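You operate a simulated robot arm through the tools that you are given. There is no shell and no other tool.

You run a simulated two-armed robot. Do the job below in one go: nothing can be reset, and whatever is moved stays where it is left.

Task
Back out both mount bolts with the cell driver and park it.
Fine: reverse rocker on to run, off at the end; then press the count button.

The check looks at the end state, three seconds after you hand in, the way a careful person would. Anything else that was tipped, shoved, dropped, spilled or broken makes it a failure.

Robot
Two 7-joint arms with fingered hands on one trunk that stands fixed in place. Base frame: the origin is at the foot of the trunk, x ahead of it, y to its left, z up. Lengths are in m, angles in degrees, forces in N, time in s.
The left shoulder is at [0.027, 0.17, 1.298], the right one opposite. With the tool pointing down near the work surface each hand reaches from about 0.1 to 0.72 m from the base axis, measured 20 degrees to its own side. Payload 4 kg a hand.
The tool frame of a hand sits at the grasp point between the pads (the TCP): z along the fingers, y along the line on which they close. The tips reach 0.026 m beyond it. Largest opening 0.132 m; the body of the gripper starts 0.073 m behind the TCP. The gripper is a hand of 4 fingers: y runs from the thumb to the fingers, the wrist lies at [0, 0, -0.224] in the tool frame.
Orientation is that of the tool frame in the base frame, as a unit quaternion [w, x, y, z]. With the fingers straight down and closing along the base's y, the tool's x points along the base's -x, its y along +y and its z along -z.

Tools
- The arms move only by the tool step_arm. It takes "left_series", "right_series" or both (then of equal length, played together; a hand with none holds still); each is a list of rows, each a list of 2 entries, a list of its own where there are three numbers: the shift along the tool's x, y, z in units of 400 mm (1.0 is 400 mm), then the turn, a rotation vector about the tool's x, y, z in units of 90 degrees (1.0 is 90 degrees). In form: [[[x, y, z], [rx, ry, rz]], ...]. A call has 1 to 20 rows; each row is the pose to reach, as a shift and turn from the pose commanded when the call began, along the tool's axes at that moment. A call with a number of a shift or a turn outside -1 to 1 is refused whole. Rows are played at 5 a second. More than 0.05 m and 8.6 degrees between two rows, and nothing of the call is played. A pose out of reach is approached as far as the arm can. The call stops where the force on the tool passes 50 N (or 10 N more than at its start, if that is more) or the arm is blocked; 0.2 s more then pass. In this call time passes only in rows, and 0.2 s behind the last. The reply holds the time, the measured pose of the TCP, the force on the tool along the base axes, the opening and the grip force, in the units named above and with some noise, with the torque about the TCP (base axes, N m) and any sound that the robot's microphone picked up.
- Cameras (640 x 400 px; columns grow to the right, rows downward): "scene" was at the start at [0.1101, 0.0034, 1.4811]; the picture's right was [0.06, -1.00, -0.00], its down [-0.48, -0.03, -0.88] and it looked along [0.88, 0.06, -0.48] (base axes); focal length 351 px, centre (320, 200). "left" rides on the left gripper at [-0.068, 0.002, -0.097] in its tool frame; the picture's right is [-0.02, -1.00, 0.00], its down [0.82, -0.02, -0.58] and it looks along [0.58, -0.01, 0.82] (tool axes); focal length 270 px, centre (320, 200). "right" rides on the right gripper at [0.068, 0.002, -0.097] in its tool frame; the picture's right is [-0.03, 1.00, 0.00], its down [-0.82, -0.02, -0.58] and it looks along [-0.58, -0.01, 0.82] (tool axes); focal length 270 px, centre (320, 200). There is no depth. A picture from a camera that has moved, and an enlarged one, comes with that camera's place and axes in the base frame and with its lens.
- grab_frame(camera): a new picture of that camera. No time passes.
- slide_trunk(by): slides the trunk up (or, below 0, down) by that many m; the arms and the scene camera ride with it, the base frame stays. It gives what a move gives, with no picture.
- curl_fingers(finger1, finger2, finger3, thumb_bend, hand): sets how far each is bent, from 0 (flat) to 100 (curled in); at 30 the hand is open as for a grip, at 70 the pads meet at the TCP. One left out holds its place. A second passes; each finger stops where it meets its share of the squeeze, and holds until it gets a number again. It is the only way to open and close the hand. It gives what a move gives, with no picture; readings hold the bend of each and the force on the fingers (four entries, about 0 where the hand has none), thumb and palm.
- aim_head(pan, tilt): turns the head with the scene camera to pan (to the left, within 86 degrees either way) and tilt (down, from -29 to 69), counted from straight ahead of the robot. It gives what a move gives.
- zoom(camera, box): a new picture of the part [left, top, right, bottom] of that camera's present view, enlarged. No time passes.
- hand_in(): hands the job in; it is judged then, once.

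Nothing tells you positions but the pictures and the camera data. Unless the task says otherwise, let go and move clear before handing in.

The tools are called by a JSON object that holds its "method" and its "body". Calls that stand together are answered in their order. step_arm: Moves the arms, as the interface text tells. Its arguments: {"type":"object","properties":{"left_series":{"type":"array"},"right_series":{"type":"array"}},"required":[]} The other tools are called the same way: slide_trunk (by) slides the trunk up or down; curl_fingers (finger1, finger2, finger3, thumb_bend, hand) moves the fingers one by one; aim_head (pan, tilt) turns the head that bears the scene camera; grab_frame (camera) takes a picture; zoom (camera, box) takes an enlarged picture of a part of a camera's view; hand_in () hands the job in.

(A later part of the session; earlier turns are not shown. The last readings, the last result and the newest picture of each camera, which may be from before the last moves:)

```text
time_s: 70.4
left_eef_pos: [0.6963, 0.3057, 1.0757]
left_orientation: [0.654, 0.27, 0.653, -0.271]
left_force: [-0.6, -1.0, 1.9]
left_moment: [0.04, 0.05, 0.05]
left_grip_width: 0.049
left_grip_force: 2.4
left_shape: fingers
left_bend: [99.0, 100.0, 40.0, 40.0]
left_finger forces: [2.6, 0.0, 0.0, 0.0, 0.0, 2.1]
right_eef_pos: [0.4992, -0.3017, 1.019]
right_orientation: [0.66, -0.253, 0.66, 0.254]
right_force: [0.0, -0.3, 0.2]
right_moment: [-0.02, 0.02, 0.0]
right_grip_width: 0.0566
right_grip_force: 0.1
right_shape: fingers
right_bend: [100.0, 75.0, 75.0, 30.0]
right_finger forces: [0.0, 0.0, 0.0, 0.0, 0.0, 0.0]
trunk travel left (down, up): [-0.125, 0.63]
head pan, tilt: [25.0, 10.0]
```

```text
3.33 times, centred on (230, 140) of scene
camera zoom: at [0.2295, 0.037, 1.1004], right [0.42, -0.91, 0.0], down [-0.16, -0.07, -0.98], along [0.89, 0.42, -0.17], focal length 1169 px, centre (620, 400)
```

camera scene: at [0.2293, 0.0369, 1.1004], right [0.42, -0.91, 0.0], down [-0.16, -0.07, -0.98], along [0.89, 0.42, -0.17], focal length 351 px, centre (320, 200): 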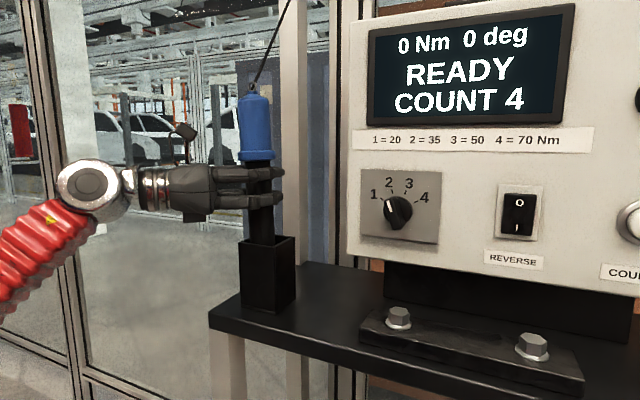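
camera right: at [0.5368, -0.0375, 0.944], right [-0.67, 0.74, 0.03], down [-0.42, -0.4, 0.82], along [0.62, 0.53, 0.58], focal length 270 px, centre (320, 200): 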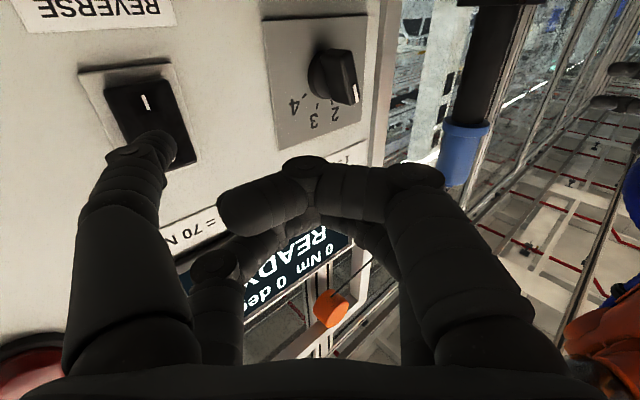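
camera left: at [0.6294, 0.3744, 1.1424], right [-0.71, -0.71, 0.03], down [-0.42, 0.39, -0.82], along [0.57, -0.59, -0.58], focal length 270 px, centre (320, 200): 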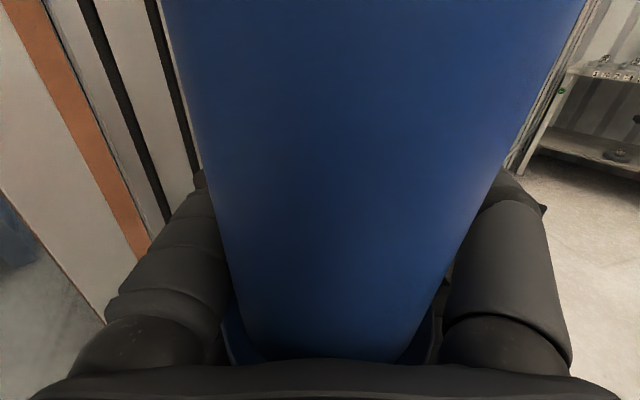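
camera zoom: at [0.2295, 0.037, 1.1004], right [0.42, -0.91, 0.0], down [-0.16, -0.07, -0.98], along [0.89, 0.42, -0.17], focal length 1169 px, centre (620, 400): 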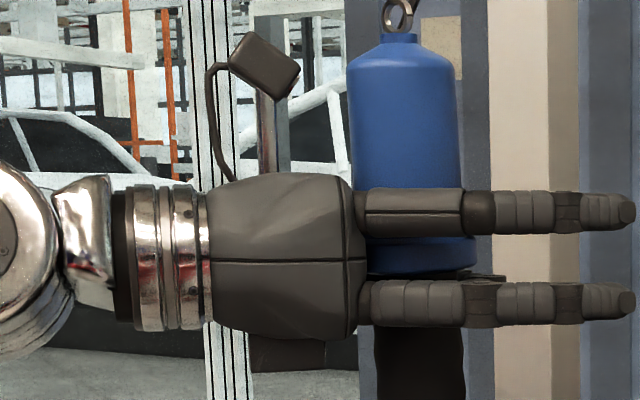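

Finger 1 now presses the blue body against the palm (2.6 N, palm 2.1 N) with a slight tilt that I can cancel by pitching the hand. I'll close the thumb and finger 3 to complete the enclosure.

{"method": "curl_fingers", "body": {"hand": "left", "finger3": 100, "thumb_bend": 100}}

{"method": "grab_frame", "body": {"camera": "left"}}

{"method": "zoom", "body": {"camera": "scene", "box": [150, 80, 310, 200]}}

{"method": "grab_frame", "body": {"camera": "scene"}}

```text
time_s: 71.4
left_eef_pos: [0.6973, 0.3059, 1.0742]
left_orientation: [0.653, 0.271, 0.653, -0.271]
left_force: [1.4, 0.6, 1.1]
left_moment: [0.05, 0.05, 0.0]
left_grip_width: 0.028
left_grip_force: 4.8
left_shape: fingers
left_bend: [100.0, 100.0, 87.0, 86.0]
left_finger forces: [1.2, 0.0, 0.1, 0.0, 0.0, 7.8]
right_eef_pos: [0.4983, -0.3025, 1.0198]
right_orientation: [0.66, -0.252, 0.661, 0.252]
right_force: [0.6, 0.0, -0.2]
right_moment: [0.04, -0.01, 0.0]
right_grip_width: 0.0568
right_grip_force: 0.0
right_shape: fingers
right_bend: [100.0, 75.0, 75.0, 30.0]
right_finger forces: [0.1, 0.1, 0.0, 0.1, 0.0, 0.0]
trunk travel left (down, up): [-0.125, 0.63]
head pan, tilt: [25.0, 10.0]
```

```text
taken
camera left: at [0.6295, 0.3744, 1.1424], right [-0.71, -0.71, 0.03], down [-0.42, 0.39, -0.82], along [0.57, -0.59, -0.58], focal length 270 px, centre (320, 200)
```

left: 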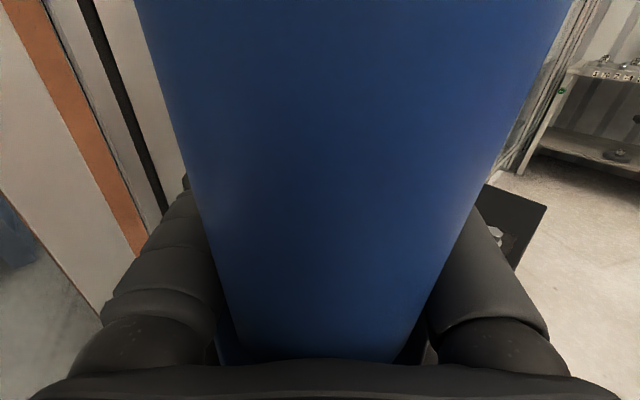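

```text
3.33 times, centred on (230, 140) of scene
camera zoom: at [0.2295, 0.037, 1.1004], right [0.42, -0.91, 0.0], down [-0.16, -0.07, -0.98], along [0.89, 0.42, -0.17], focal length 1169 px, centre (620, 400)
```

zoom: 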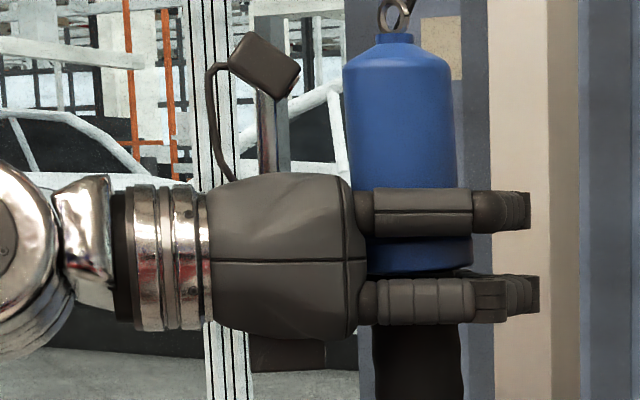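

```text
taken
camera scene: at [0.2295, 0.037, 1.1004], right [0.42, -0.91, 0.0], down [-0.16, -0.07, -0.98], along [0.89, 0.42, -0.17], focal length 351 px, centre (320, 200)
```

scene: 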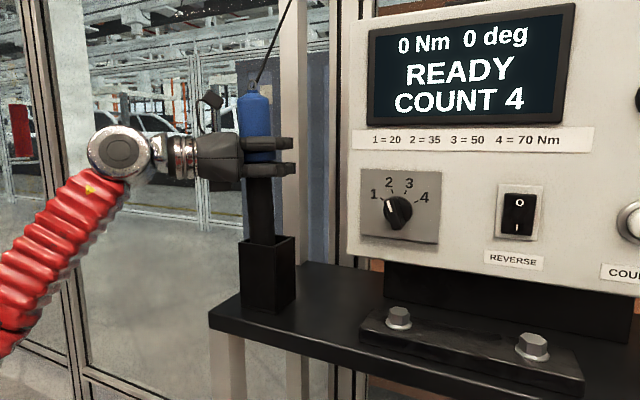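

The driver is now enclosed with the palm pressed on the flange (palm force 7.8 N). I'll lift slowly by 6 cm and see whether it follows.

{"method": "step_arm", "body": {"left_series": [[[-0.025, 0.002, 0.012], [0, 0, 0]], [[-0.05, 0.004, 0.015], [0, 0, 0]], [[-0.075, 0.004, 0.015], [0, 0, 0]], [[-0.1, 0.004, 0.015], [0, 0, 0]], [[-0.125, 0.004, 0.015], [0, 0, 0]], [[-0.15, 0.004, 0.015], [0, 0, 0]]]}}

{"method": "grab_frame", "body": {"camera": "scene"}}

{"method": "zoom", "body": {"camera": "scene", "box": [170, 60, 330, 320]}}

```text
time_s: 72.8
left_eef_pos: [0.7018, 0.3019, 1.1328]
left_orientation: [0.654, 0.27, 0.653, -0.27]
left_force: [0.1, 0.3, -4.4]
left_moment: [-0.16, -0.15, 0.05]
left_grip_width: 0.0282
left_grip_force: 4.5
left_shape: fingers
left_bend: [100.0, 100.0, 87.0, 86.0]
left_finger forces: [1.5, 0.0, 0.0, 0.1, 0.0, 7.9]
right_eef_pos: [0.5005, -0.3036, 1.0204]
right_orientation: [0.659, -0.253, 0.661, 0.254]
right_force: [0.1, -1.1, 0.6]
right_moment: [0.01, 0.02, -0.02]
right_grip_width: 0.0568
right_grip_force: 0.1
right_shape: fingers
right_bend: [100.0, 75.0, 75.0, 30.0]
right_finger forces: [0.0, 0.0, 0.0, 0.0, 0.0, 0.0]
trunk travel left (down, up): [-0.125, 0.63]
head pan, tilt: [25.0, 10.0]
```

```text
taken
camera scene: at [0.2298, 0.0371, 1.1003], right [0.42, -0.91, 0.0], down [-0.16, -0.07, -0.98], along [0.89, 0.42, -0.17], focal length 351 px, centre (320, 200)
```

scene: 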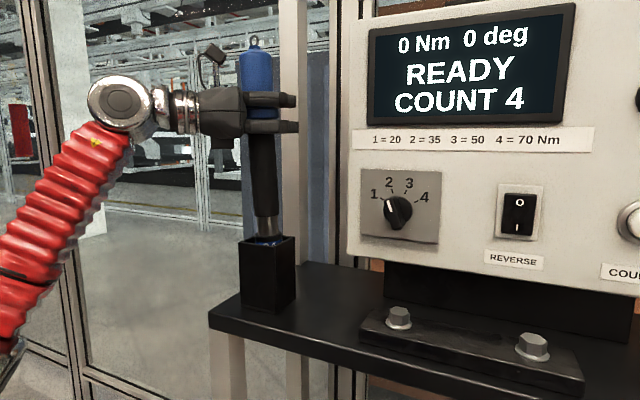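

```text
1.54 times, centred on (250, 190) of scene
camera zoom: at [0.2298, 0.0371, 1.1003], right [0.42, -0.91, 0.0], down [-0.16, -0.07, -0.98], along [0.89, 0.42, -0.17], focal length 540 px, centre (428, 215)
```

zoom: 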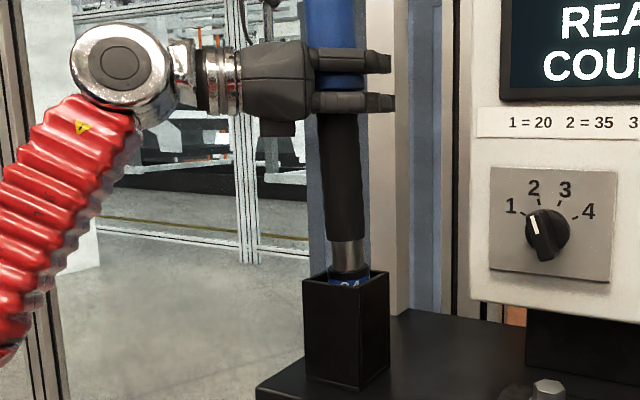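

The driver comes up with the hand, about 4 N of weight, and a silver spindle with a blue socket sleeve is appearing. I'll continue lifting until it clears the holster.

{"method": "step_arm", "body": {"left_series": [[[-0.03, 0, 0], [0, 0, 0]], [[-0.06, 0, 0], [0, 0, 0]], [[-0.09, 0, 0], [0, 0, 0]], [[-0.12, 0, 0], [0, 0, 0]], [[-0.15, 0, 0], [0, 0, 0]], [[-0.18, 0, 0], [0, 0, 0]]]}}

{"method": "grab_frame", "body": {"camera": "scene"}}

{"method": "zoom", "body": {"camera": "scene", "box": [180, 60, 340, 320]}}

```text
time_s: 74.2
left_eef_pos: [0.7014, 0.3023, 1.2071]
left_orientation: [0.654, 0.27, 0.653, -0.27]
left_force: [-0.8, 0.1, -5.2]
left_moment: [-0.12, -0.14, 0.02]
left_grip_width: 0.0283
left_grip_force: 4.5
left_shape: fingers
left_bend: [100.0, 100.0, 87.0, 86.0]
left_finger forces: [1.4, 0.0, 0.0, 0.1, 0.1, 7.9]
right_eef_pos: [0.4993, -0.3015, 1.0201]
right_orientation: [0.659, -0.253, 0.661, 0.254]
right_force: [-0.1, -0.8, 0.1]
right_moment: [0.01, -0.04, -0.03]
right_grip_width: 0.0567
right_grip_force: 0.0
right_shape: fingers
right_bend: [100.0, 75.0, 75.0, 30.0]
right_finger forces: [0.0, 0.0, 0.0, 0.0, 0.1, 0.0]
trunk travel left (down, up): [-0.125, 0.63]
head pan, tilt: [25.0, 10.0]
```

```text
taken
camera scene: at [0.2298, 0.0371, 1.1003], right [0.42, -0.91, 0.0], down [-0.16, -0.07, -0.98], along [0.89, 0.42, -0.17], focal length 351 px, centre (320, 200)
```

scene: 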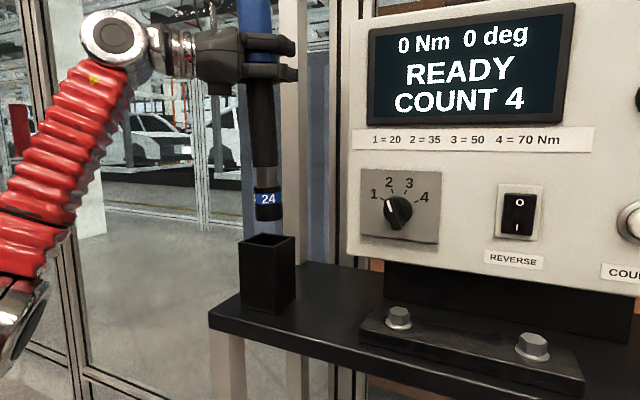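

```text
1.54 times, centred on (260, 190) of scene
camera zoom: at [0.2298, 0.0371, 1.1003], right [0.42, -0.91, 0.0], down [-0.16, -0.07, -0.98], along [0.89, 0.42, -0.17], focal length 540 px, centre (412, 215)
```

zoom: 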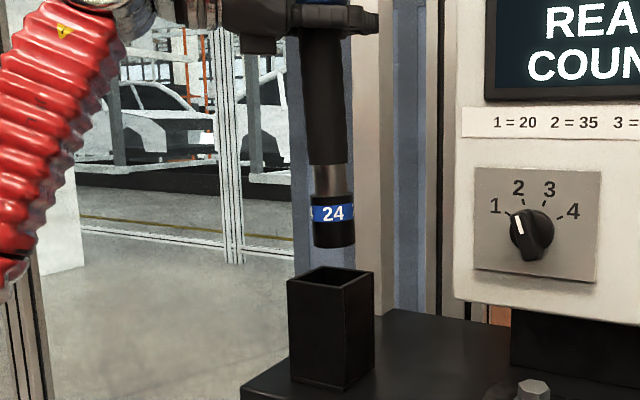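

The driver is free: it carries a size-24 socket, its lower end is about 0.229 m below the hand centre, and it hangs nearly straight. I'll check the tilt from the other directions before moving over the first bolt.

{"method": "grab_frame", "body": {"camera": "left"}}

{"method": "aim_head", "body": {"pan": 25, "tilt": -5}}

{"method": "grab_frame", "body": {"camera": "scene"}}

{"method": "zoom", "body": {"camera": "scene", "box": [180, 80, 340, 320]}}

```text
taken
camera left: at [0.6351, 0.3715, 1.2751], right [-0.71, -0.71, 0.03], down [-0.42, 0.39, -0.82], along [0.57, -0.59, -0.58], focal length 270 px, centre (320, 200)
```

left: 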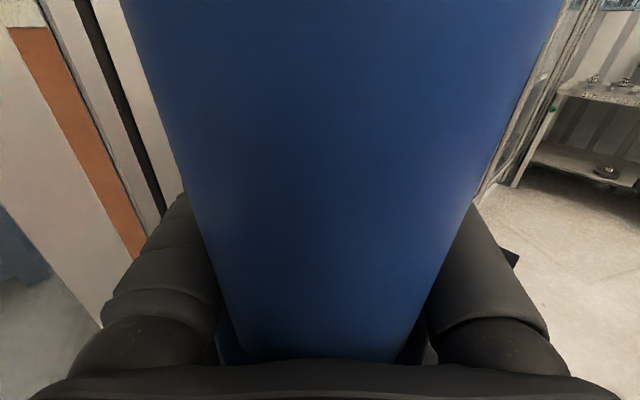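

```text
time_s: 75.0
left_eef_pos: [0.7016, 0.3028, 1.2066]
left_orientation: [0.654, 0.269, 0.654, -0.27]
left_force: [0.3, 0.2, -4.5]
left_moment: [-0.16, -0.15, 0.0]
left_grip_width: 0.0281
left_grip_force: 4.7
left_shape: fingers
left_bend: [100.0, 100.0, 87.0, 86.0]
left_finger forces: [1.5, 0.1, 0.0, 0.0, 0.0, 7.9]
right_eef_pos: [0.4982, -0.3026, 1.0195]
right_orientation: [0.66, -0.252, 0.661, 0.253]
right_force: [-1.3, 0.1, 0.1]
right_moment: [0.01, 0.02, 0.0]
right_grip_width: 0.0566
right_grip_force: 0.2
right_shape: fingers
right_bend: [100.0, 75.0, 75.0, 30.0]
right_finger forces: [0.0, 0.0, 0.0, 0.0, 0.0, 0.0]
trunk travel left (down, up): [-0.125, 0.63]
head pan, tilt: [25.0, -5.0]
```

```text
taken
camera scene: at [0.225, 0.0349, 1.1239], right [0.42, -0.91, 0.0], down [0.08, 0.04, -1.0], along [0.9, 0.42, 0.09], focal length 351 px, centre (320, 200)
```

scene: 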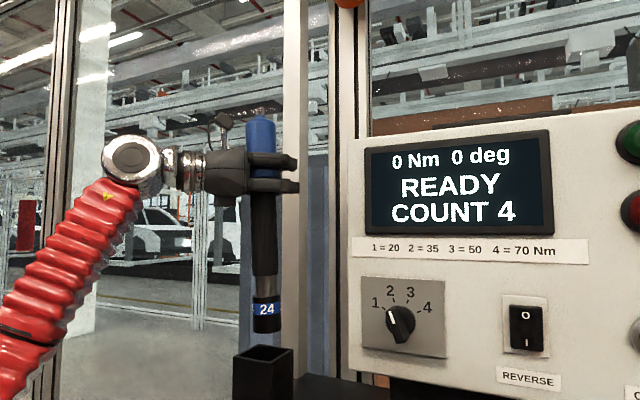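

```text
1.67 times, centred on (260, 200) of scene
camera zoom: at [0.225, 0.0349, 1.1239], right [0.42, -0.91, 0.0], down [0.08, 0.04, -1.0], along [0.9, 0.42, 0.09], focal length 585 px, centre (420, 200)
```

zoom: 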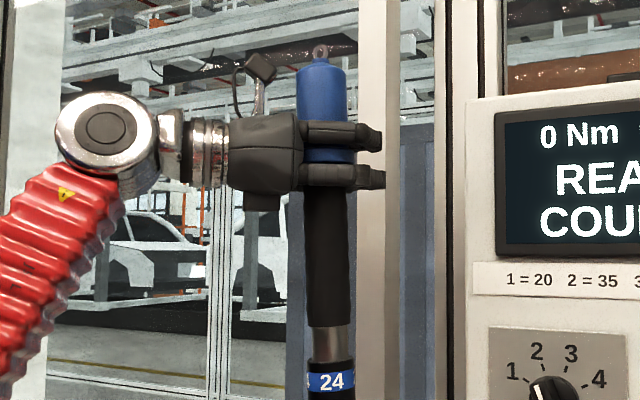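

{"method": "zoom", "body": {"camera": "scene", "box": [220, 20, 360, 140]}}

{"method": "aim_head", "body": {"pan": 20, "tilt": -25}}

{"method": "grab_frame", "body": {"camera": "scene"}}

```text
3.33 times, centred on (290, 80) of scene
camera zoom: at [0.225, 0.0349, 1.1239], right [0.42, -0.91, 0.0], down [0.08, 0.04, -1.0], along [0.9, 0.42, 0.09], focal length 1169 px, centre (420, 600)
```

zoom: 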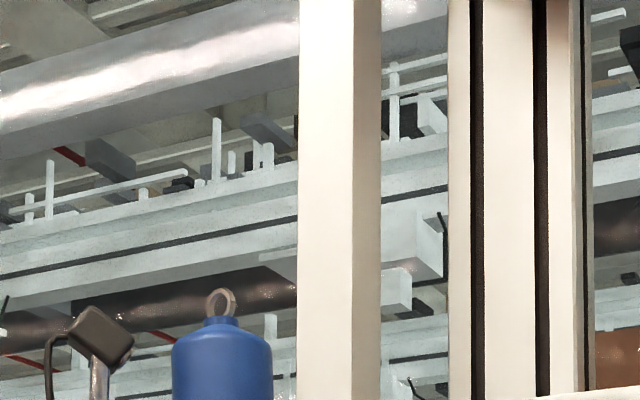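

```text
time_s: 75.8
left_eef_pos: [0.7007, 0.303, 1.2066]
left_orientation: [0.653, 0.27, 0.653, -0.27]
left_force: [0.1, -0.7, -4.0]
left_moment: [-0.13, -0.11, -0.01]
left_grip_width: 0.028
left_grip_force: 4.7
left_shape: fingers
left_bend: [100.0, 100.0, 87.0, 86.0]
left_finger forces: [1.6, 0.0, 0.0, 0.0, 0.1, 7.8]
right_eef_pos: [0.4996, -0.3029, 1.021]
right_orientation: [0.66, -0.254, 0.66, 0.254]
right_force: [0.2, 0.2, -0.4]
right_moment: [0.0, 0.03, -0.02]
right_grip_width: 0.0566
right_grip_force: 0.0
right_shape: fingers
right_bend: [100.0, 75.0, 75.0, 30.0]
right_finger forces: [0.0, 0.0, 0.0, 0.0, 0.0, 0.1]
trunk travel left (down, up): [-0.125, 0.63]
head pan, tilt: [20.0, -25.0]
```

```text
taken
camera scene: at [0.2125, 0.0222, 1.1519], right [0.34, -0.94, 0.0], down [0.4, 0.14, -0.91], along [0.85, 0.31, 0.42], focal length 351 px, centre (320, 200)
```

scene: 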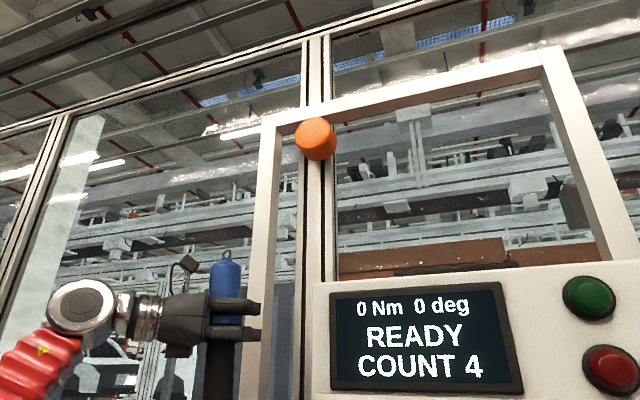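

The hoist line has just gone slack and the driver hangs well in the hand. I'll carry it sideways, slightly pulled back from the panel, to above the left bolt at a safe height.

{"method": "step_arm", "body": {"left_series": [[[0, -0.053, 0.018], [0, 0, 0]], [[0, -0.106, 0.0354], [0, 0, 0]], [[0, -0.15, 0.062], [0, 0, 0]], [[0, -0.1945, 0.0884], [0, 0, 0]], [[0, -0.234, 0.119], [0, 0, 0]], [[0, -0.274, 0.15], [0, 0, 0]], [[0, -0.31, 0.185], [0, 0, 0]], [[0, -0.345, 0.221], [0, 0, 0]], [[0, -0.376, 0.261], [0, 0, 0]], [[0, -0.4066, 0.3005], [0, 0, 0]], [[0, -0.41, 0.335], [0, 0, 0]]]}}

{"method": "aim_head", "body": {"pan": 10, "tilt": 15}}

{"method": "grab_frame", "body": {"camera": "scene"}}

{"method": "grab_frame", "body": {"camera": "right"}}

```text
time_s: 78.2
left_eef_pos: [0.6802, 0.092, 1.2069]
left_orientation: [0.654, 0.27, 0.654, -0.27]
left_force: [0.1, 0.2, -4.6]
left_moment: [-0.09, -0.18, 0.0]
left_grip_width: 0.0284
left_grip_force: 4.7
left_shape: fingers
left_bend: [100.0, 100.0, 87.0, 86.0]
left_finger forces: [1.8, 0.0, 0.0, 0.1, 0.0, 7.6]
right_eef_pos: [0.4988, -0.3021, 1.0196]
right_orientation: [0.659, -0.253, 0.661, 0.254]
right_force: [-0.7, -0.5, 0.5]
right_moment: [0.0, -0.01, 0.03]
right_grip_width: 0.0568
right_grip_force: 0.0
right_shape: fingers
right_bend: [100.0, 75.0, 75.0, 30.0]
right_finger forces: [0.0, 0.0, 0.0, 0.0, 0.0, 0.1]
trunk travel left (down, up): [-0.125, 0.63]
head pan, tilt: [20.0, -25.0]
```

```text
time_s: 79.3
left_eef_pos: [0.6799, 0.0909, 1.2069]
left_orientation: [0.653, 0.271, 0.653, -0.271]
left_force: [-0.3, 0.1, -3.7]
left_moment: [-0.16, -0.16, 0.01]
left_grip_width: 0.0283
left_grip_force: 4.7
left_shape: fingers
left_bend: [100.0, 100.0, 87.0, 86.0]
left_finger forces: [1.8, 0.0, 0.0, 0.0, 0.0, 7.5]
right_eef_pos: [0.4985, -0.3029, 1.0199]
right_orientation: [0.66, -0.252, 0.661, 0.253]
right_force: [-0.8, -0.5, -0.1]
right_moment: [0.04, -0.02, 0.03]
right_grip_width: 0.0568
right_grip_force: 0.1
right_shape: fingers
right_bend: [100.0, 75.0, 75.0, 30.0]
right_finger forces: [0.0, 0.0, 0.1, 0.1, 0.0, 0.0]
trunk travel left (down, up): [-0.125, 0.63]
head pan, tilt: [10.0, 15.0]
```

```text
taken
camera scene: at [0.2377, 0.014, 1.0922], right [0.17, -0.98, 0.0], down [-0.26, -0.04, -0.97], along [0.95, 0.17, -0.26], focal length 351 px, centre (320, 200)
```

scene: 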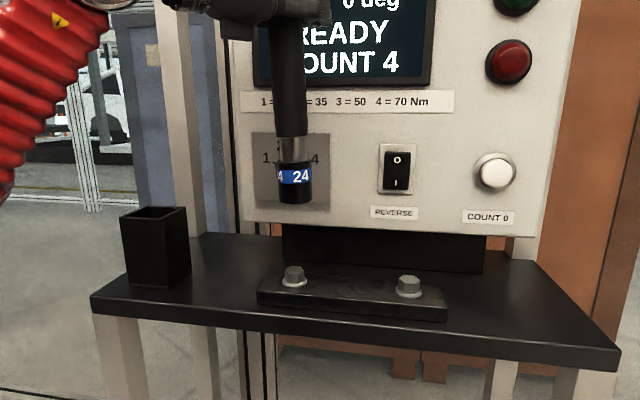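

```text
taken
camera right: at [0.4259, -0.3662, 0.9516], right [-0.67, 0.74, 0.03], down [-0.41, -0.4, 0.82], along [0.62, 0.54, 0.58], focal length 270 px, centre (320, 200)
```

right: 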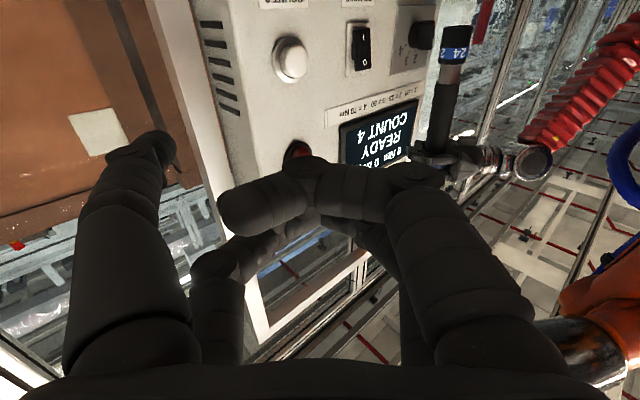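

The driver is above the left bolt but leans a few degrees. I'll use the right hand's camera as a side view: open the right fingers and swing that hand to look across the bolts towards the left.

{"method": "curl_fingers", "body": {"hand": "right", "finger1": 30, "finger2": 30, "finger3": 30, "thumb_bend": 30}}

{"method": "step_arm", "body": {"right_series": [[[0.0214, 0.0178, 0.0531], [-0.0507, 0.054, -0.016]], [[0.0429, 0.0356, 0.1062], [-0.1014, 0.1081, -0.0319]], [[0.0643, 0.0534, 0.1593], [-0.1521, 0.1621, -0.0479]], [[0.0857, 0.0711, 0.2125], [-0.2028, 0.2161, -0.0639]], [[0.1071, 0.0889, 0.2656], [-0.2535, 0.2701, -0.0799]], [[0.1286, 0.1067, 0.3187], [-0.3042, 0.3242, -0.0958]], [[0.15, 0.1245, 0.3718], [-0.3549, 0.3782, -0.1118]]]}}

{"method": "grab_frame", "body": {"camera": "right"}}

{"method": "grab_frame", "body": {"camera": "scene"}}

```text
time_s: 80.3
left_eef_pos: [0.6805, 0.0917, 1.2069]
left_orientation: [0.653, 0.27, 0.653, -0.27]
left_force: [-0.4, 0.5, -4.9]
left_moment: [-0.13, -0.17, 0.0]
left_grip_width: 0.0282
left_grip_force: 5.3
left_shape: fingers
left_bend: [100.0, 100.0, 87.0, 86.0]
left_finger forces: [1.9, 0.0, 0.1, 0.0, 0.1, 7.6]
right_eef_pos: [0.4997, -0.3029, 1.0198]
right_orientation: [0.66, -0.253, 0.66, 0.253]
right_force: [-0.8, 0.7, -0.5]
right_moment: [-0.01, 0.0, 0.0]
right_grip_width: 0.1324
right_grip_force: 0.1
right_shape: fingers
right_bend: [30.0, 30.0, 30.0, 30.0]
right_finger forces: [0.0, 0.0, 0.0, 0.0, 0.0, 0.0]
trunk travel left (down, up): [-0.125, 0.63]
head pan, tilt: [10.0, 15.0]
```

```text
time_s: 81.9
left_eef_pos: [0.6809, 0.0925, 1.207]
left_orientation: [0.653, 0.269, 0.654, -0.27]
left_force: [1.0, 1.0, -4.6]
left_moment: [-0.12, -0.14, -0.05]
left_grip_width: 0.028
left_grip_force: 4.8
left_shape: fingers
left_bend: [100.0, 100.0, 87.0, 86.0]
left_finger forces: [1.9, 0.1, 0.0, 0.1, 0.1, 7.6]
right_eef_pos: [0.5757, -0.1659, 0.9582]
right_orientation: [0.364, -0.541, 0.704, 0.282]
right_force: [0.4, 0.1, -0.1]
right_moment: [0.01, -0.02, 0.02]
right_grip_width: 0.1325
right_grip_force: 0.1
right_shape: fingers
right_bend: [30.0, 30.0, 30.0, 30.0]
right_finger forces: [0.0, 0.0, 0.1, 0.0, 0.0, 0.0]
trunk travel left (down, up): [-0.125, 0.63]
head pan, tilt: [10.0, 15.0]
```

```text
taken
camera right: at [0.5438, -0.2806, 0.9587], right [-0.96, 0.27, 0.02], down [0.02, -0.01, 1.0], along [0.27, 0.96, 0.0], focal length 270 px, centre (320, 200)
```

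right: 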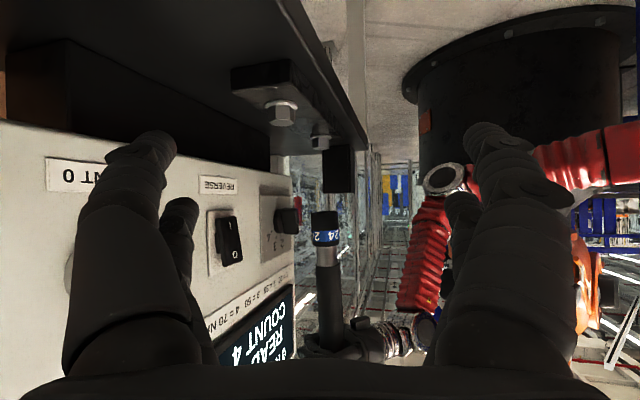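

```text
taken
camera scene: at [0.2381, 0.0141, 1.0919], right [0.17, -0.98, 0.0], down [-0.26, -0.05, -0.97], along [0.95, 0.17, -0.26], focal length 351 px, centre (320, 200)
```

scene: 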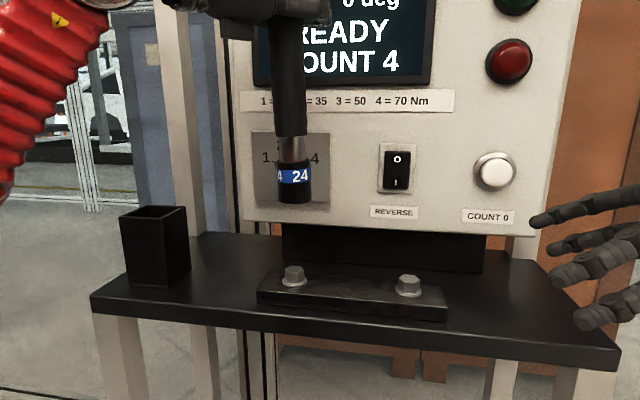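

{"method": "zoom", "body": {"camera": "right", "box": [240, 80, 400, 360]}}

{"method": "zoom", "body": {"camera": "scene", "box": [220, 10, 380, 310]}}

```text
1.43 times, centred on (320, 220) of right
camera zoom: at [0.5438, -0.2806, 0.9587], right [-0.96, 0.27, 0.02], down [0.02, -0.01, 1.0], along [0.27, 0.96, 0.0], focal length 386 px, centre (320, 171)
```

zoom: 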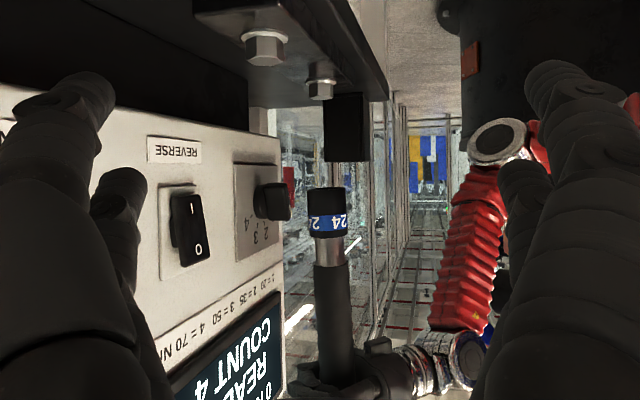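

```text
1.33 times, centred on (300, 160) of scene
camera zoom: at [0.2381, 0.0141, 1.0919], right [0.17, -0.98, 0.0], down [-0.26, -0.05, -0.97], along [0.95, 0.17, -0.26], focal length 468 px, centre (347, 253)
```

zoom: 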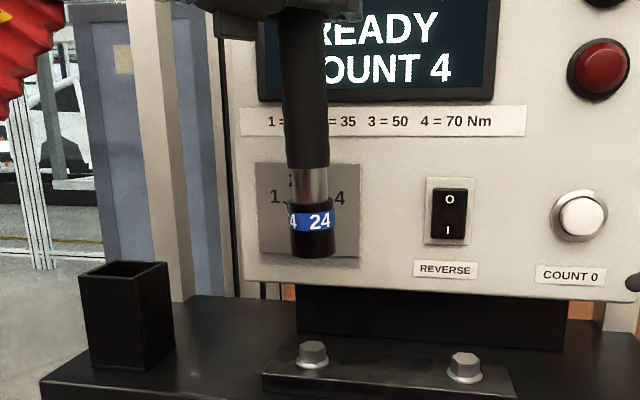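

Both views agree: the socket end is at [0.648, 0.119, 0.979], the left bolt at [0.6515, 0.1214, 0.880] and the right bolt at [0.652, -0.026, 0.881]. The driver leans about 2°. I'll pitch and roll the hand slightly to make it plumb and centre it over the left bolt.

{"method": "step_arm", "body": {"left_series": [[[0, 0.01, 0.011], [0, 0.011, -0.005]], [[0, 0.0198, 0.0223], [0, 0.022, -0.01]]]}}

{"method": "zoom", "body": {"camera": "right", "box": [240, 80, 400, 360]}}

{"method": "zoom", "body": {"camera": "scene", "box": [220, 10, 380, 310]}}

```text
time_s: 82.5
left_eef_pos: [0.6935, 0.0901, 1.2074]
left_orientation: [0.64, 0.27, 0.666, -0.271]
left_force: [-0.4, 0.3, -3.8]
left_moment: [-0.19, -0.11, -0.02]
left_grip_width: 0.0283
left_grip_force: 5.1
left_shape: fingers
left_bend: [100.0, 100.0, 87.0, 86.0]
left_finger forces: [1.9, 0.0, 0.0, 0.0, 0.0, 7.3]
right_eef_pos: [0.5758, -0.1672, 0.9587]
right_orientation: [0.367, -0.539, 0.704, 0.282]
right_force: [-0.8, 0.5, -0.2]
right_moment: [-0.02, 0.01, 0.01]
right_grip_width: 0.1325
right_grip_force: 0.0
right_shape: fingers
right_bend: [30.0, 30.0, 30.0, 30.0]
right_finger forces: [0.0, 0.0, 0.0, 0.0, 0.0, 0.1]
trunk travel left (down, up): [-0.125, 0.63]
head pan, tilt: [10.0, 15.0]
```

```text
1.43 times, centred on (320, 220) of right
camera zoom: at [0.5434, -0.281, 0.9592], right [-0.96, 0.27, 0.02], down [0.02, -0.01, 1.0], along [0.27, 0.96, 0.0], focal length 386 px, centre (320, 171)
```

zoom: 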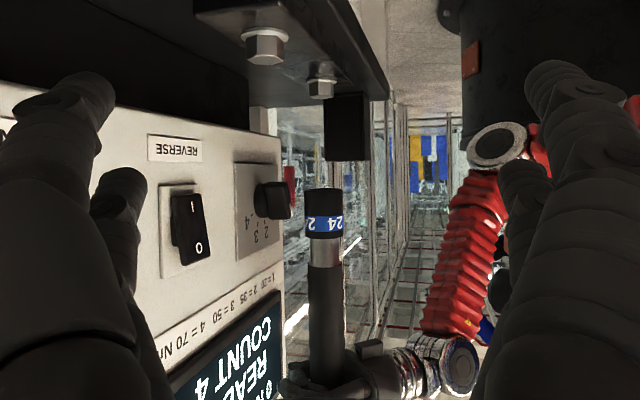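

```text
1.33 times, centred on (300, 160) of scene
camera zoom: at [0.2378, 0.014, 1.0921], right [0.17, -0.98, 0.0], down [-0.26, -0.04, -0.97], along [0.95, 0.17, -0.26], focal length 468 px, centre (347, 253)
```

zoom: 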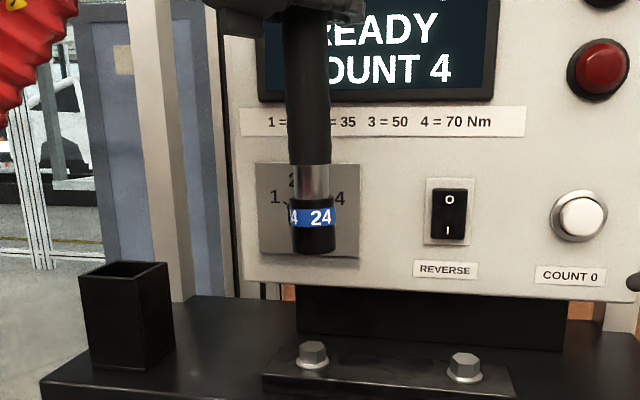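

The driver is plumb now and within about 2 mm over the bolt. I'll nudge it left by 2 mm and descend to roughly 1 cm above the head.

{"method": "step_arm", "body": {"left_series": [[[0.055, 0.005, -0.002], [0, 0, 0]], [[0.11, 0.006, 0], [0, 0, 0]], [[0.17, 0.0067, 0.002], [0, 0, 0]], [[0.2272, 0.0075, 0.0035], [0, 0, 0]]]}}

{"method": "zoom", "body": {"camera": "right", "box": [260, 80, 380, 220]}}

{"method": "zoom", "body": {"camera": "scene", "box": [220, 180, 380, 310]}}

```text
time_s: 83.5
left_eef_pos: [0.6936, 0.0941, 1.1151]
left_orientation: [0.639, 0.269, 0.667, -0.271]
left_force: [-0.4, 0.5, -5.0]
left_moment: [-0.17, -0.18, -0.02]
left_grip_width: 0.0282
left_grip_force: 4.7
left_shape: fingers
left_bend: [100.0, 100.0, 87.0, 86.0]
left_finger forces: [2.1, 0.1, 0.0, 0.0, 0.0, 7.1]
right_eef_pos: [0.5756, -0.1671, 0.958]
right_orientation: [0.365, -0.54, 0.704, 0.281]
right_force: [-1.3, -0.9, -0.2]
right_moment: [-0.02, 0.03, -0.06]
right_grip_width: 0.1326
right_grip_force: 0.0
right_shape: fingers
right_bend: [30.0, 30.0, 30.0, 30.0]
right_finger forces: [0.0, 0.0, 0.0, 0.0, 0.0, 0.1]
trunk travel left (down, up): [-0.125, 0.63]
head pan, tilt: [10.0, 15.0]
```

```text
2.86 times, centred on (320, 150) of right
camera zoom: at [0.5437, -0.281, 0.9589], right [-0.96, 0.27, 0.02], down [0.02, -0.01, 1.0], along [0.27, 0.96, 0.0], focal length 772 px, centre (320, 343)
```

zoom: 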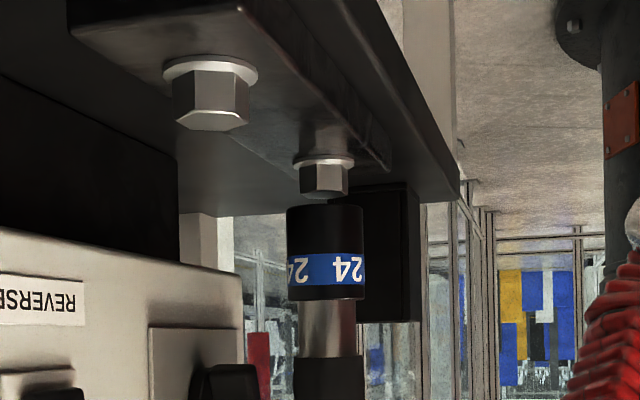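

```text
3.08 times, centred on (300, 245) of scene
camera zoom: at [0.2382, 0.0141, 1.0919], right [0.17, -0.98, 0.0], down [-0.26, -0.05, -0.97], along [0.95, 0.17, -0.26], focal length 1079 px, centre (382, 62)
```

zoom: 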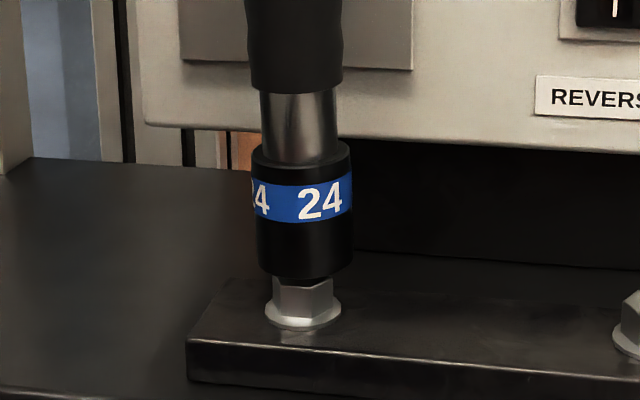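

The socket sits about 5 mm above the hex, centred to within a millimetre. I'll correct that millimetre and lower gently in small steps, watching the force and the display.

{"method": "step_arm", "body": {"left_series": [[[0.0075, 0.002, -0.0015], [0, 0, 0]], [[0.015, 0.002, -0.0013], [0, 0, 0]], [[0.0225, 0.002, -0.001], [0, 0, 0]], [[0.03, 0.0022, -0.0008], [0, 0, 0]]]}}

{"method": "zoom", "body": {"camera": "right", "box": [260, 80, 380, 220]}}

{"method": "grab_frame", "body": {"camera": "scene"}}

```text
time_s: 84.5
left_eef_pos: [0.693, 0.094, 1.1026]
left_orientation: [0.64, 0.269, 0.667, -0.271]
left_force: [-0.3, 0.3, -4.7]
left_moment: [-0.15, -0.13, 0.03]
left_grip_width: 0.0279
left_grip_force: 4.6
left_shape: fingers
left_bend: [100.0, 100.0, 87.0, 86.0]
left_finger forces: [2.2, 0.0, 0.0, 0.0, 0.1, 7.2]
right_eef_pos: [0.5769, -0.1677, 0.96]
right_orientation: [0.365, -0.54, 0.704, 0.282]
right_force: [0.1, 0.8, 0.3]
right_moment: [-0.03, 0.01, 0.02]
right_grip_width: 0.1323
right_grip_force: 0.1
right_shape: fingers
right_bend: [30.0, 30.0, 30.0, 30.0]
right_finger forces: [0.0, 0.0, 0.0, 0.0, 0.0, 0.0]
trunk travel left (down, up): [-0.125, 0.63]
head pan, tilt: [10.0, 15.0]
```

```text
2.86 times, centred on (320, 150) of right
camera zoom: at [0.5435, -0.2811, 0.9591], right [-0.96, 0.27, 0.02], down [0.02, -0.01, 1.0], along [0.27, 0.96, 0.0], focal length 772 px, centre (320, 343)
```

zoom: 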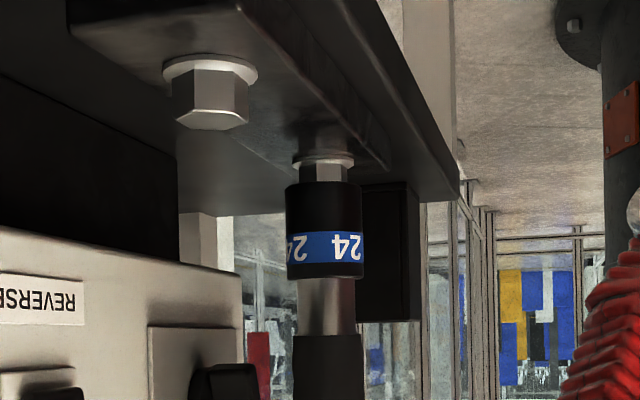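

```text
taken
camera scene: at [0.2379, 0.014, 1.092], right [0.17, -0.98, 0.0], down [-0.26, -0.04, -0.97], along [0.95, 0.17, -0.26], focal length 351 px, centre (320, 200)
```

scene: 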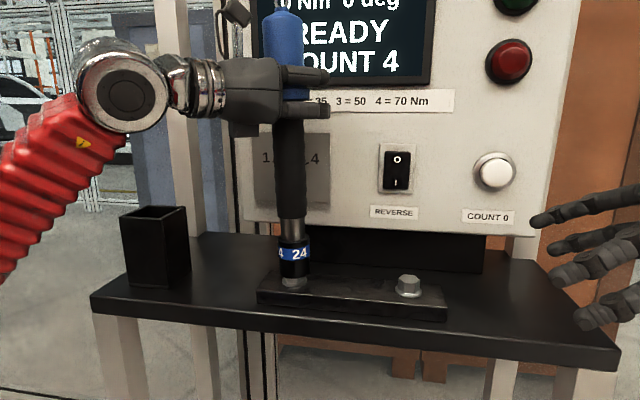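

The socket has slipped over the upper part of the hex with no added force. I'll keep lowering in 2–3 mm steps.

{"method": "step_arm", "body": {"left_series": [[[0.006, 0.0001, 0.0002], [0, 0, 0]], [[0.012, 0.0002, 0.0004], [0, 0, 0]], [[0.018, 0.0003, 0.0006], [0, 0, 0]], [[0.024, 0.0004, 0.0008], [0, 0, 0]]]}}

{"method": "zoom", "body": {"camera": "right", "box": [260, 80, 380, 220]}}

{"method": "grab_frame", "body": {"camera": "scene"}}

```text
time_s: 85.5
left_eef_pos: [0.6931, 0.0947, 1.0955]
left_orientation: [0.639, 0.27, 0.667, -0.271]
left_force: [0.6, -0.6, -4.2]
left_moment: [-0.15, -0.15, -0.01]
left_grip_width: 0.0283
left_grip_force: 4.5
left_shape: fingers
left_bend: [100.0, 100.0, 87.0, 86.0]
left_finger forces: [2.2, 0.0, 0.1, 0.0, 0.0, 7.1]
right_eef_pos: [0.5759, -0.167, 0.9593]
right_orientation: [0.366, -0.539, 0.704, 0.282]
right_force: [0.0, 0.6, -0.5]
right_moment: [-0.03, 0.01, 0.01]
right_grip_width: 0.1323
right_grip_force: 0.0
right_shape: fingers
right_bend: [30.0, 30.0, 30.0, 30.0]
right_finger forces: [0.1, 0.0, 0.0, 0.1, 0.0, 0.1]
trunk travel left (down, up): [-0.125, 0.63]
head pan, tilt: [10.0, 15.0]
```

```text
2.86 times, centred on (320, 150) of right
camera zoom: at [0.5434, -0.2811, 0.9591], right [-0.96, 0.27, 0.02], down [0.02, -0.01, 1.0], along [0.27, 0.96, 0.0], focal length 772 px, centre (320, 343)
```

zoom: 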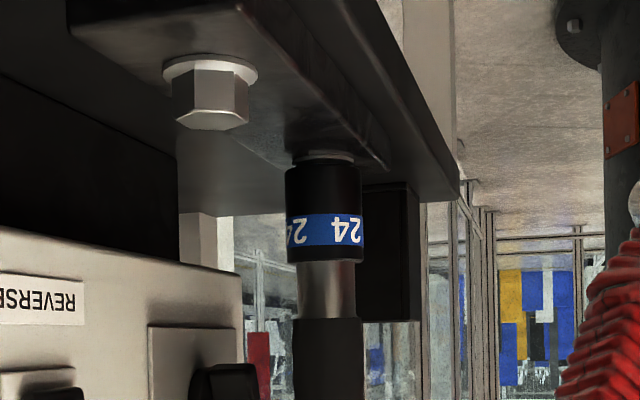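

```text
taken
camera scene: at [0.2379, 0.014, 1.092], right [0.17, -0.98, 0.0], down [-0.26, -0.04, -0.97], along [0.95, 0.17, -0.26], focal length 351 px, centre (320, 200)
```

scene: 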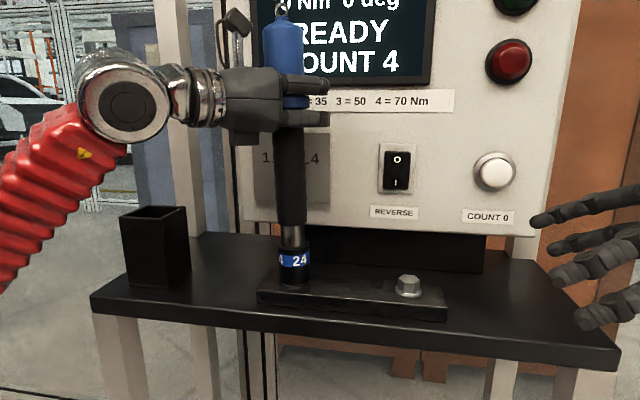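

{"method": "aim_head", "body": {"pan": 5, "tilt": 8}}

{"method": "step_arm", "body": {"left_series": [[[0.004, 0.0001, 0.0001], [0, 0, 0]], [[0.008, 0.0001, 0.0003], [0, 0, 0]], [[0.012, 0.0002, 0.0004], [0, 0, 0]], [[0.016, 0.0003, 0.0006], [0, 0, 0]]]}}

{"method": "grab_frame", "body": {"camera": "scene"}}

{"method": "zoom", "body": {"camera": "right", "box": [260, 80, 380, 220]}}

```text
time_s: 86.2
left_eef_pos: [0.6935, 0.0937, 1.0941]
left_orientation: [0.641, 0.269, 0.667, -0.27]
left_force: [0.0, 1.0, -4.5]
left_moment: [-0.17, -0.17, 0.0]
left_grip_width: 0.0284
left_grip_force: 4.9
left_shape: fingers
left_bend: [100.0, 100.0, 87.0, 86.0]
left_finger forces: [2.3, 0.0, 0.1, 0.0, 0.0, 7.1]
right_eef_pos: [0.5753, -0.1678, 0.9608]
right_orientation: [0.367, -0.539, 0.704, 0.281]
right_force: [-0.8, -0.1, 0.3]
right_moment: [-0.01, -0.02, 0.03]
right_grip_width: 0.1326
right_grip_force: 0.1
right_shape: fingers
right_bend: [30.0, 30.0, 30.0, 30.0]
right_finger forces: [0.1, 0.0, 0.1, 0.0, 0.0, 0.1]
trunk travel left (down, up): [-0.125, 0.63]
head pan, tilt: [5.0, 8.0]
```

```text
time_s: 87.2
left_eef_pos: [0.6899, 0.095, 1.0919]
left_orientation: [0.642, 0.27, 0.664, -0.271]
left_force: [-0.9, 0.1, 13.2]
left_moment: [0.52, 0.57, 0.0]
left_grip_width: 0.0282
left_grip_force: 5.1
left_shape: fingers
left_bend: [100.0, 100.0, 87.0, 87.0]
left_finger forces: [2.4, 0.0, 0.0, 0.0, 0.1, 7.2]
right_eef_pos: [0.5747, -0.1678, 0.9602]
right_orientation: [0.366, -0.54, 0.704, 0.281]
right_force: [-0.9, 0.8, -0.4]
right_moment: [-0.01, 0.0, -0.01]
right_grip_width: 0.1325
right_grip_force: 0.1
right_shape: fingers
right_bend: [30.0, 30.0, 30.0, 30.0]
right_finger forces: [0.1, 0.1, 0.1, 0.0, 0.0, 0.0]
trunk travel left (down, up): [-0.125, 0.63]
head pan, tilt: [5.0, 8.0]
```

```text
taken
camera scene: at [0.2363, 0.0055, 1.1041], right [0.09, -1.0, 0.0], down [-0.14, -0.01, -0.99], along [0.99, 0.09, -0.14], focal length 351 px, centre (320, 200)
```

scene: 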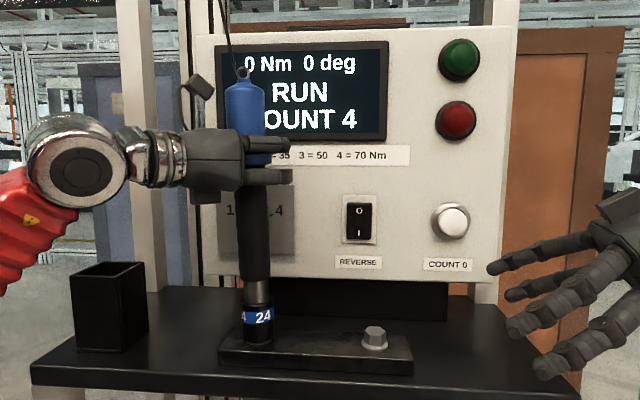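

```text
2.86 times, centred on (320, 150) of right
camera zoom: at [0.5421, -0.2814, 0.9603], right [-0.96, 0.27, 0.02], down [0.02, -0.01, 1.0], along [0.27, 0.96, 0.01], focal length 772 px, centre (320, 343)
```

zoom: 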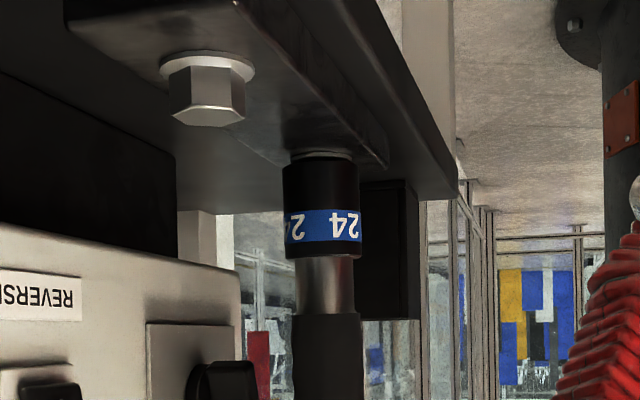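

Pressing started it: the display shows RUN with about 18 N of push. I'll hold and watch as the bolt backs out.

{"method": "step_arm", "body": {"left_series": [[[0, 0, 0], [0, 0, 0]], [[0, 0, 0], [0, 0, 0]], [[0, 0, 0], [0, 0, 0]]]}}

{"method": "grab_frame", "body": {"camera": "scene"}}

{"method": "zoom", "body": {"camera": "right", "box": [260, 80, 380, 220]}}

```text
time_s: 88.0
left_eef_pos: [0.6885, 0.0935, 1.0925]
left_orientation: [0.643, 0.269, 0.664, -0.27]
left_force: [0.7, -2.1, 29.2]
left_moment: [0.94, 0.96, 0.04]
left_grip_width: 0.0281
left_grip_force: 6.9
left_shape: fingers
left_bend: [100.0, 100.0, 87.0, 87.0]
left_finger forces: [6.4, 0.0, 0.0, 0.1, 0.1, 6.9]
right_eef_pos: [0.5728, -0.1677, 0.9616]
right_orientation: [0.367, -0.54, 0.704, 0.28]
right_force: [-0.2, -0.8, 0.9]
right_moment: [0.0, -0.02, 0.0]
right_grip_width: 0.1324
right_grip_force: 0.1
right_shape: fingers
right_bend: [30.0, 30.0, 30.0, 30.0]
right_finger forces: [0.0, 0.1, 0.1, 0.0, 0.1, 0.0]
trunk travel left (down, up): [-0.125, 0.63]
head pan, tilt: [5.0, 8.0]
```

```text
taken
camera scene: at [0.2352, 0.0052, 1.1044], right [0.09, -1.0, 0.0], down [-0.14, -0.01, -0.99], along [0.99, 0.09, -0.14], focal length 351 px, centre (320, 200)
```

scene: 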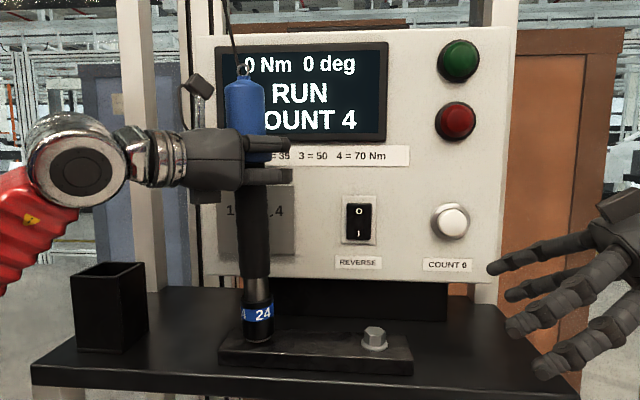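

```text
2.86 times, centred on (320, 150) of right
camera zoom: at [0.5412, -0.2816, 0.9608], right [-0.96, 0.27, 0.02], down [0.02, -0.01, 1.0], along [0.27, 0.96, 0.01], focal length 772 px, centre (320, 343)
```

zoom: 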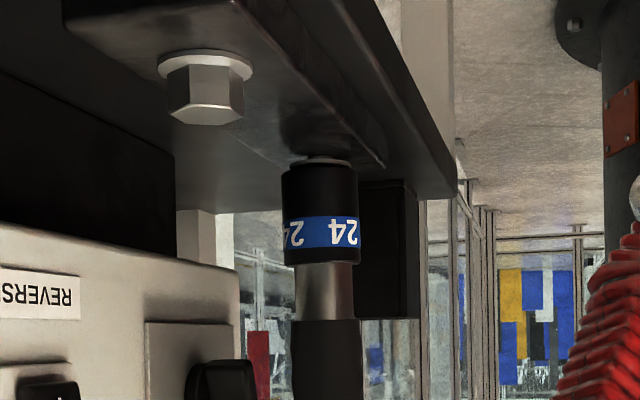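

The force is rising because the bolt is coming out and lifting the driver. I'll follow it upward slowly.

{"method": "step_arm", "body": {"left_series": [[[-0.003, 0, -0.0001], [0, 0, 0]], [[-0.006, 0, -0.0002], [0, 0, 0]], [[-0.009, -0.0001, -0.0003], [0, 0, 0]], [[-0.012, -0.0002, -0.0004], [0, 0, 0]]]}}

{"method": "grab_frame", "body": {"camera": "scene"}}

{"method": "zoom", "body": {"camera": "right", "box": [260, 80, 380, 220]}}

```text
time_s: 89.0
left_eef_pos: [0.6902, 0.0945, 1.0955]
left_orientation: [0.643, 0.269, 0.665, -0.27]
left_force: [0.1, -1.1, 25.8]
left_moment: [0.83, 0.9, 0.06]
left_grip_width: 0.0282
left_grip_force: 6.5
left_shape: fingers
left_bend: [100.0, 100.0, 87.0, 87.0]
left_finger forces: [6.1, 0.1, 0.0, 0.0, 0.0, 7.1]
right_eef_pos: [0.5739, -0.1671, 0.9609]
right_orientation: [0.366, -0.54, 0.704, 0.28]
right_force: [-0.4, 0.1, 1.0]
right_moment: [0.03, 0.01, 0.0]
right_grip_width: 0.1325
right_grip_force: 0.1
right_shape: fingers
right_bend: [30.0, 30.0, 30.0, 30.0]
right_finger forces: [0.0, 0.1, 0.0, 0.0, 0.0, 0.0]
trunk travel left (down, up): [-0.125, 0.63]
head pan, tilt: [5.0, 8.0]
```

```text
taken
camera scene: at [0.2354, 0.0052, 1.1042], right [0.09, -1.0, 0.0], down [-0.14, -0.01, -0.99], along [0.99, 0.09, -0.14], focal length 351 px, centre (320, 200)
```

scene: 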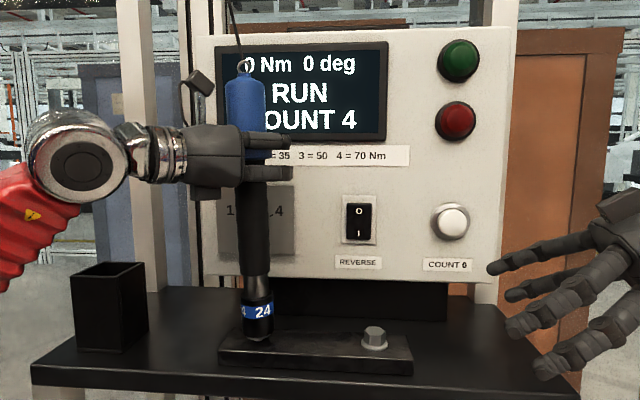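

```text
2.86 times, centred on (320, 150) of right
camera zoom: at [0.5413, -0.2816, 0.9605], right [-0.96, 0.27, 0.02], down [0.02, -0.01, 1.0], along [0.27, 0.96, 0.01], focal length 772 px, centre (320, 343)
```

zoom: 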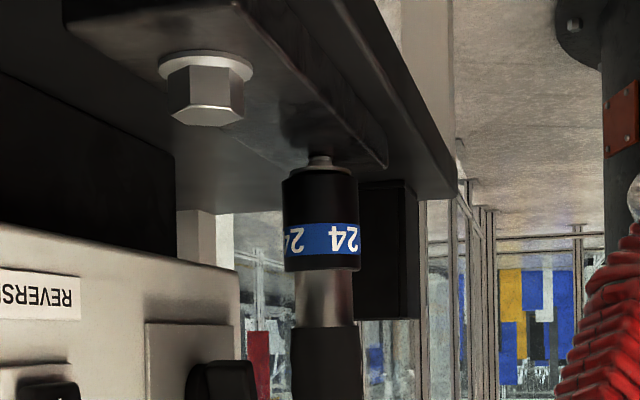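

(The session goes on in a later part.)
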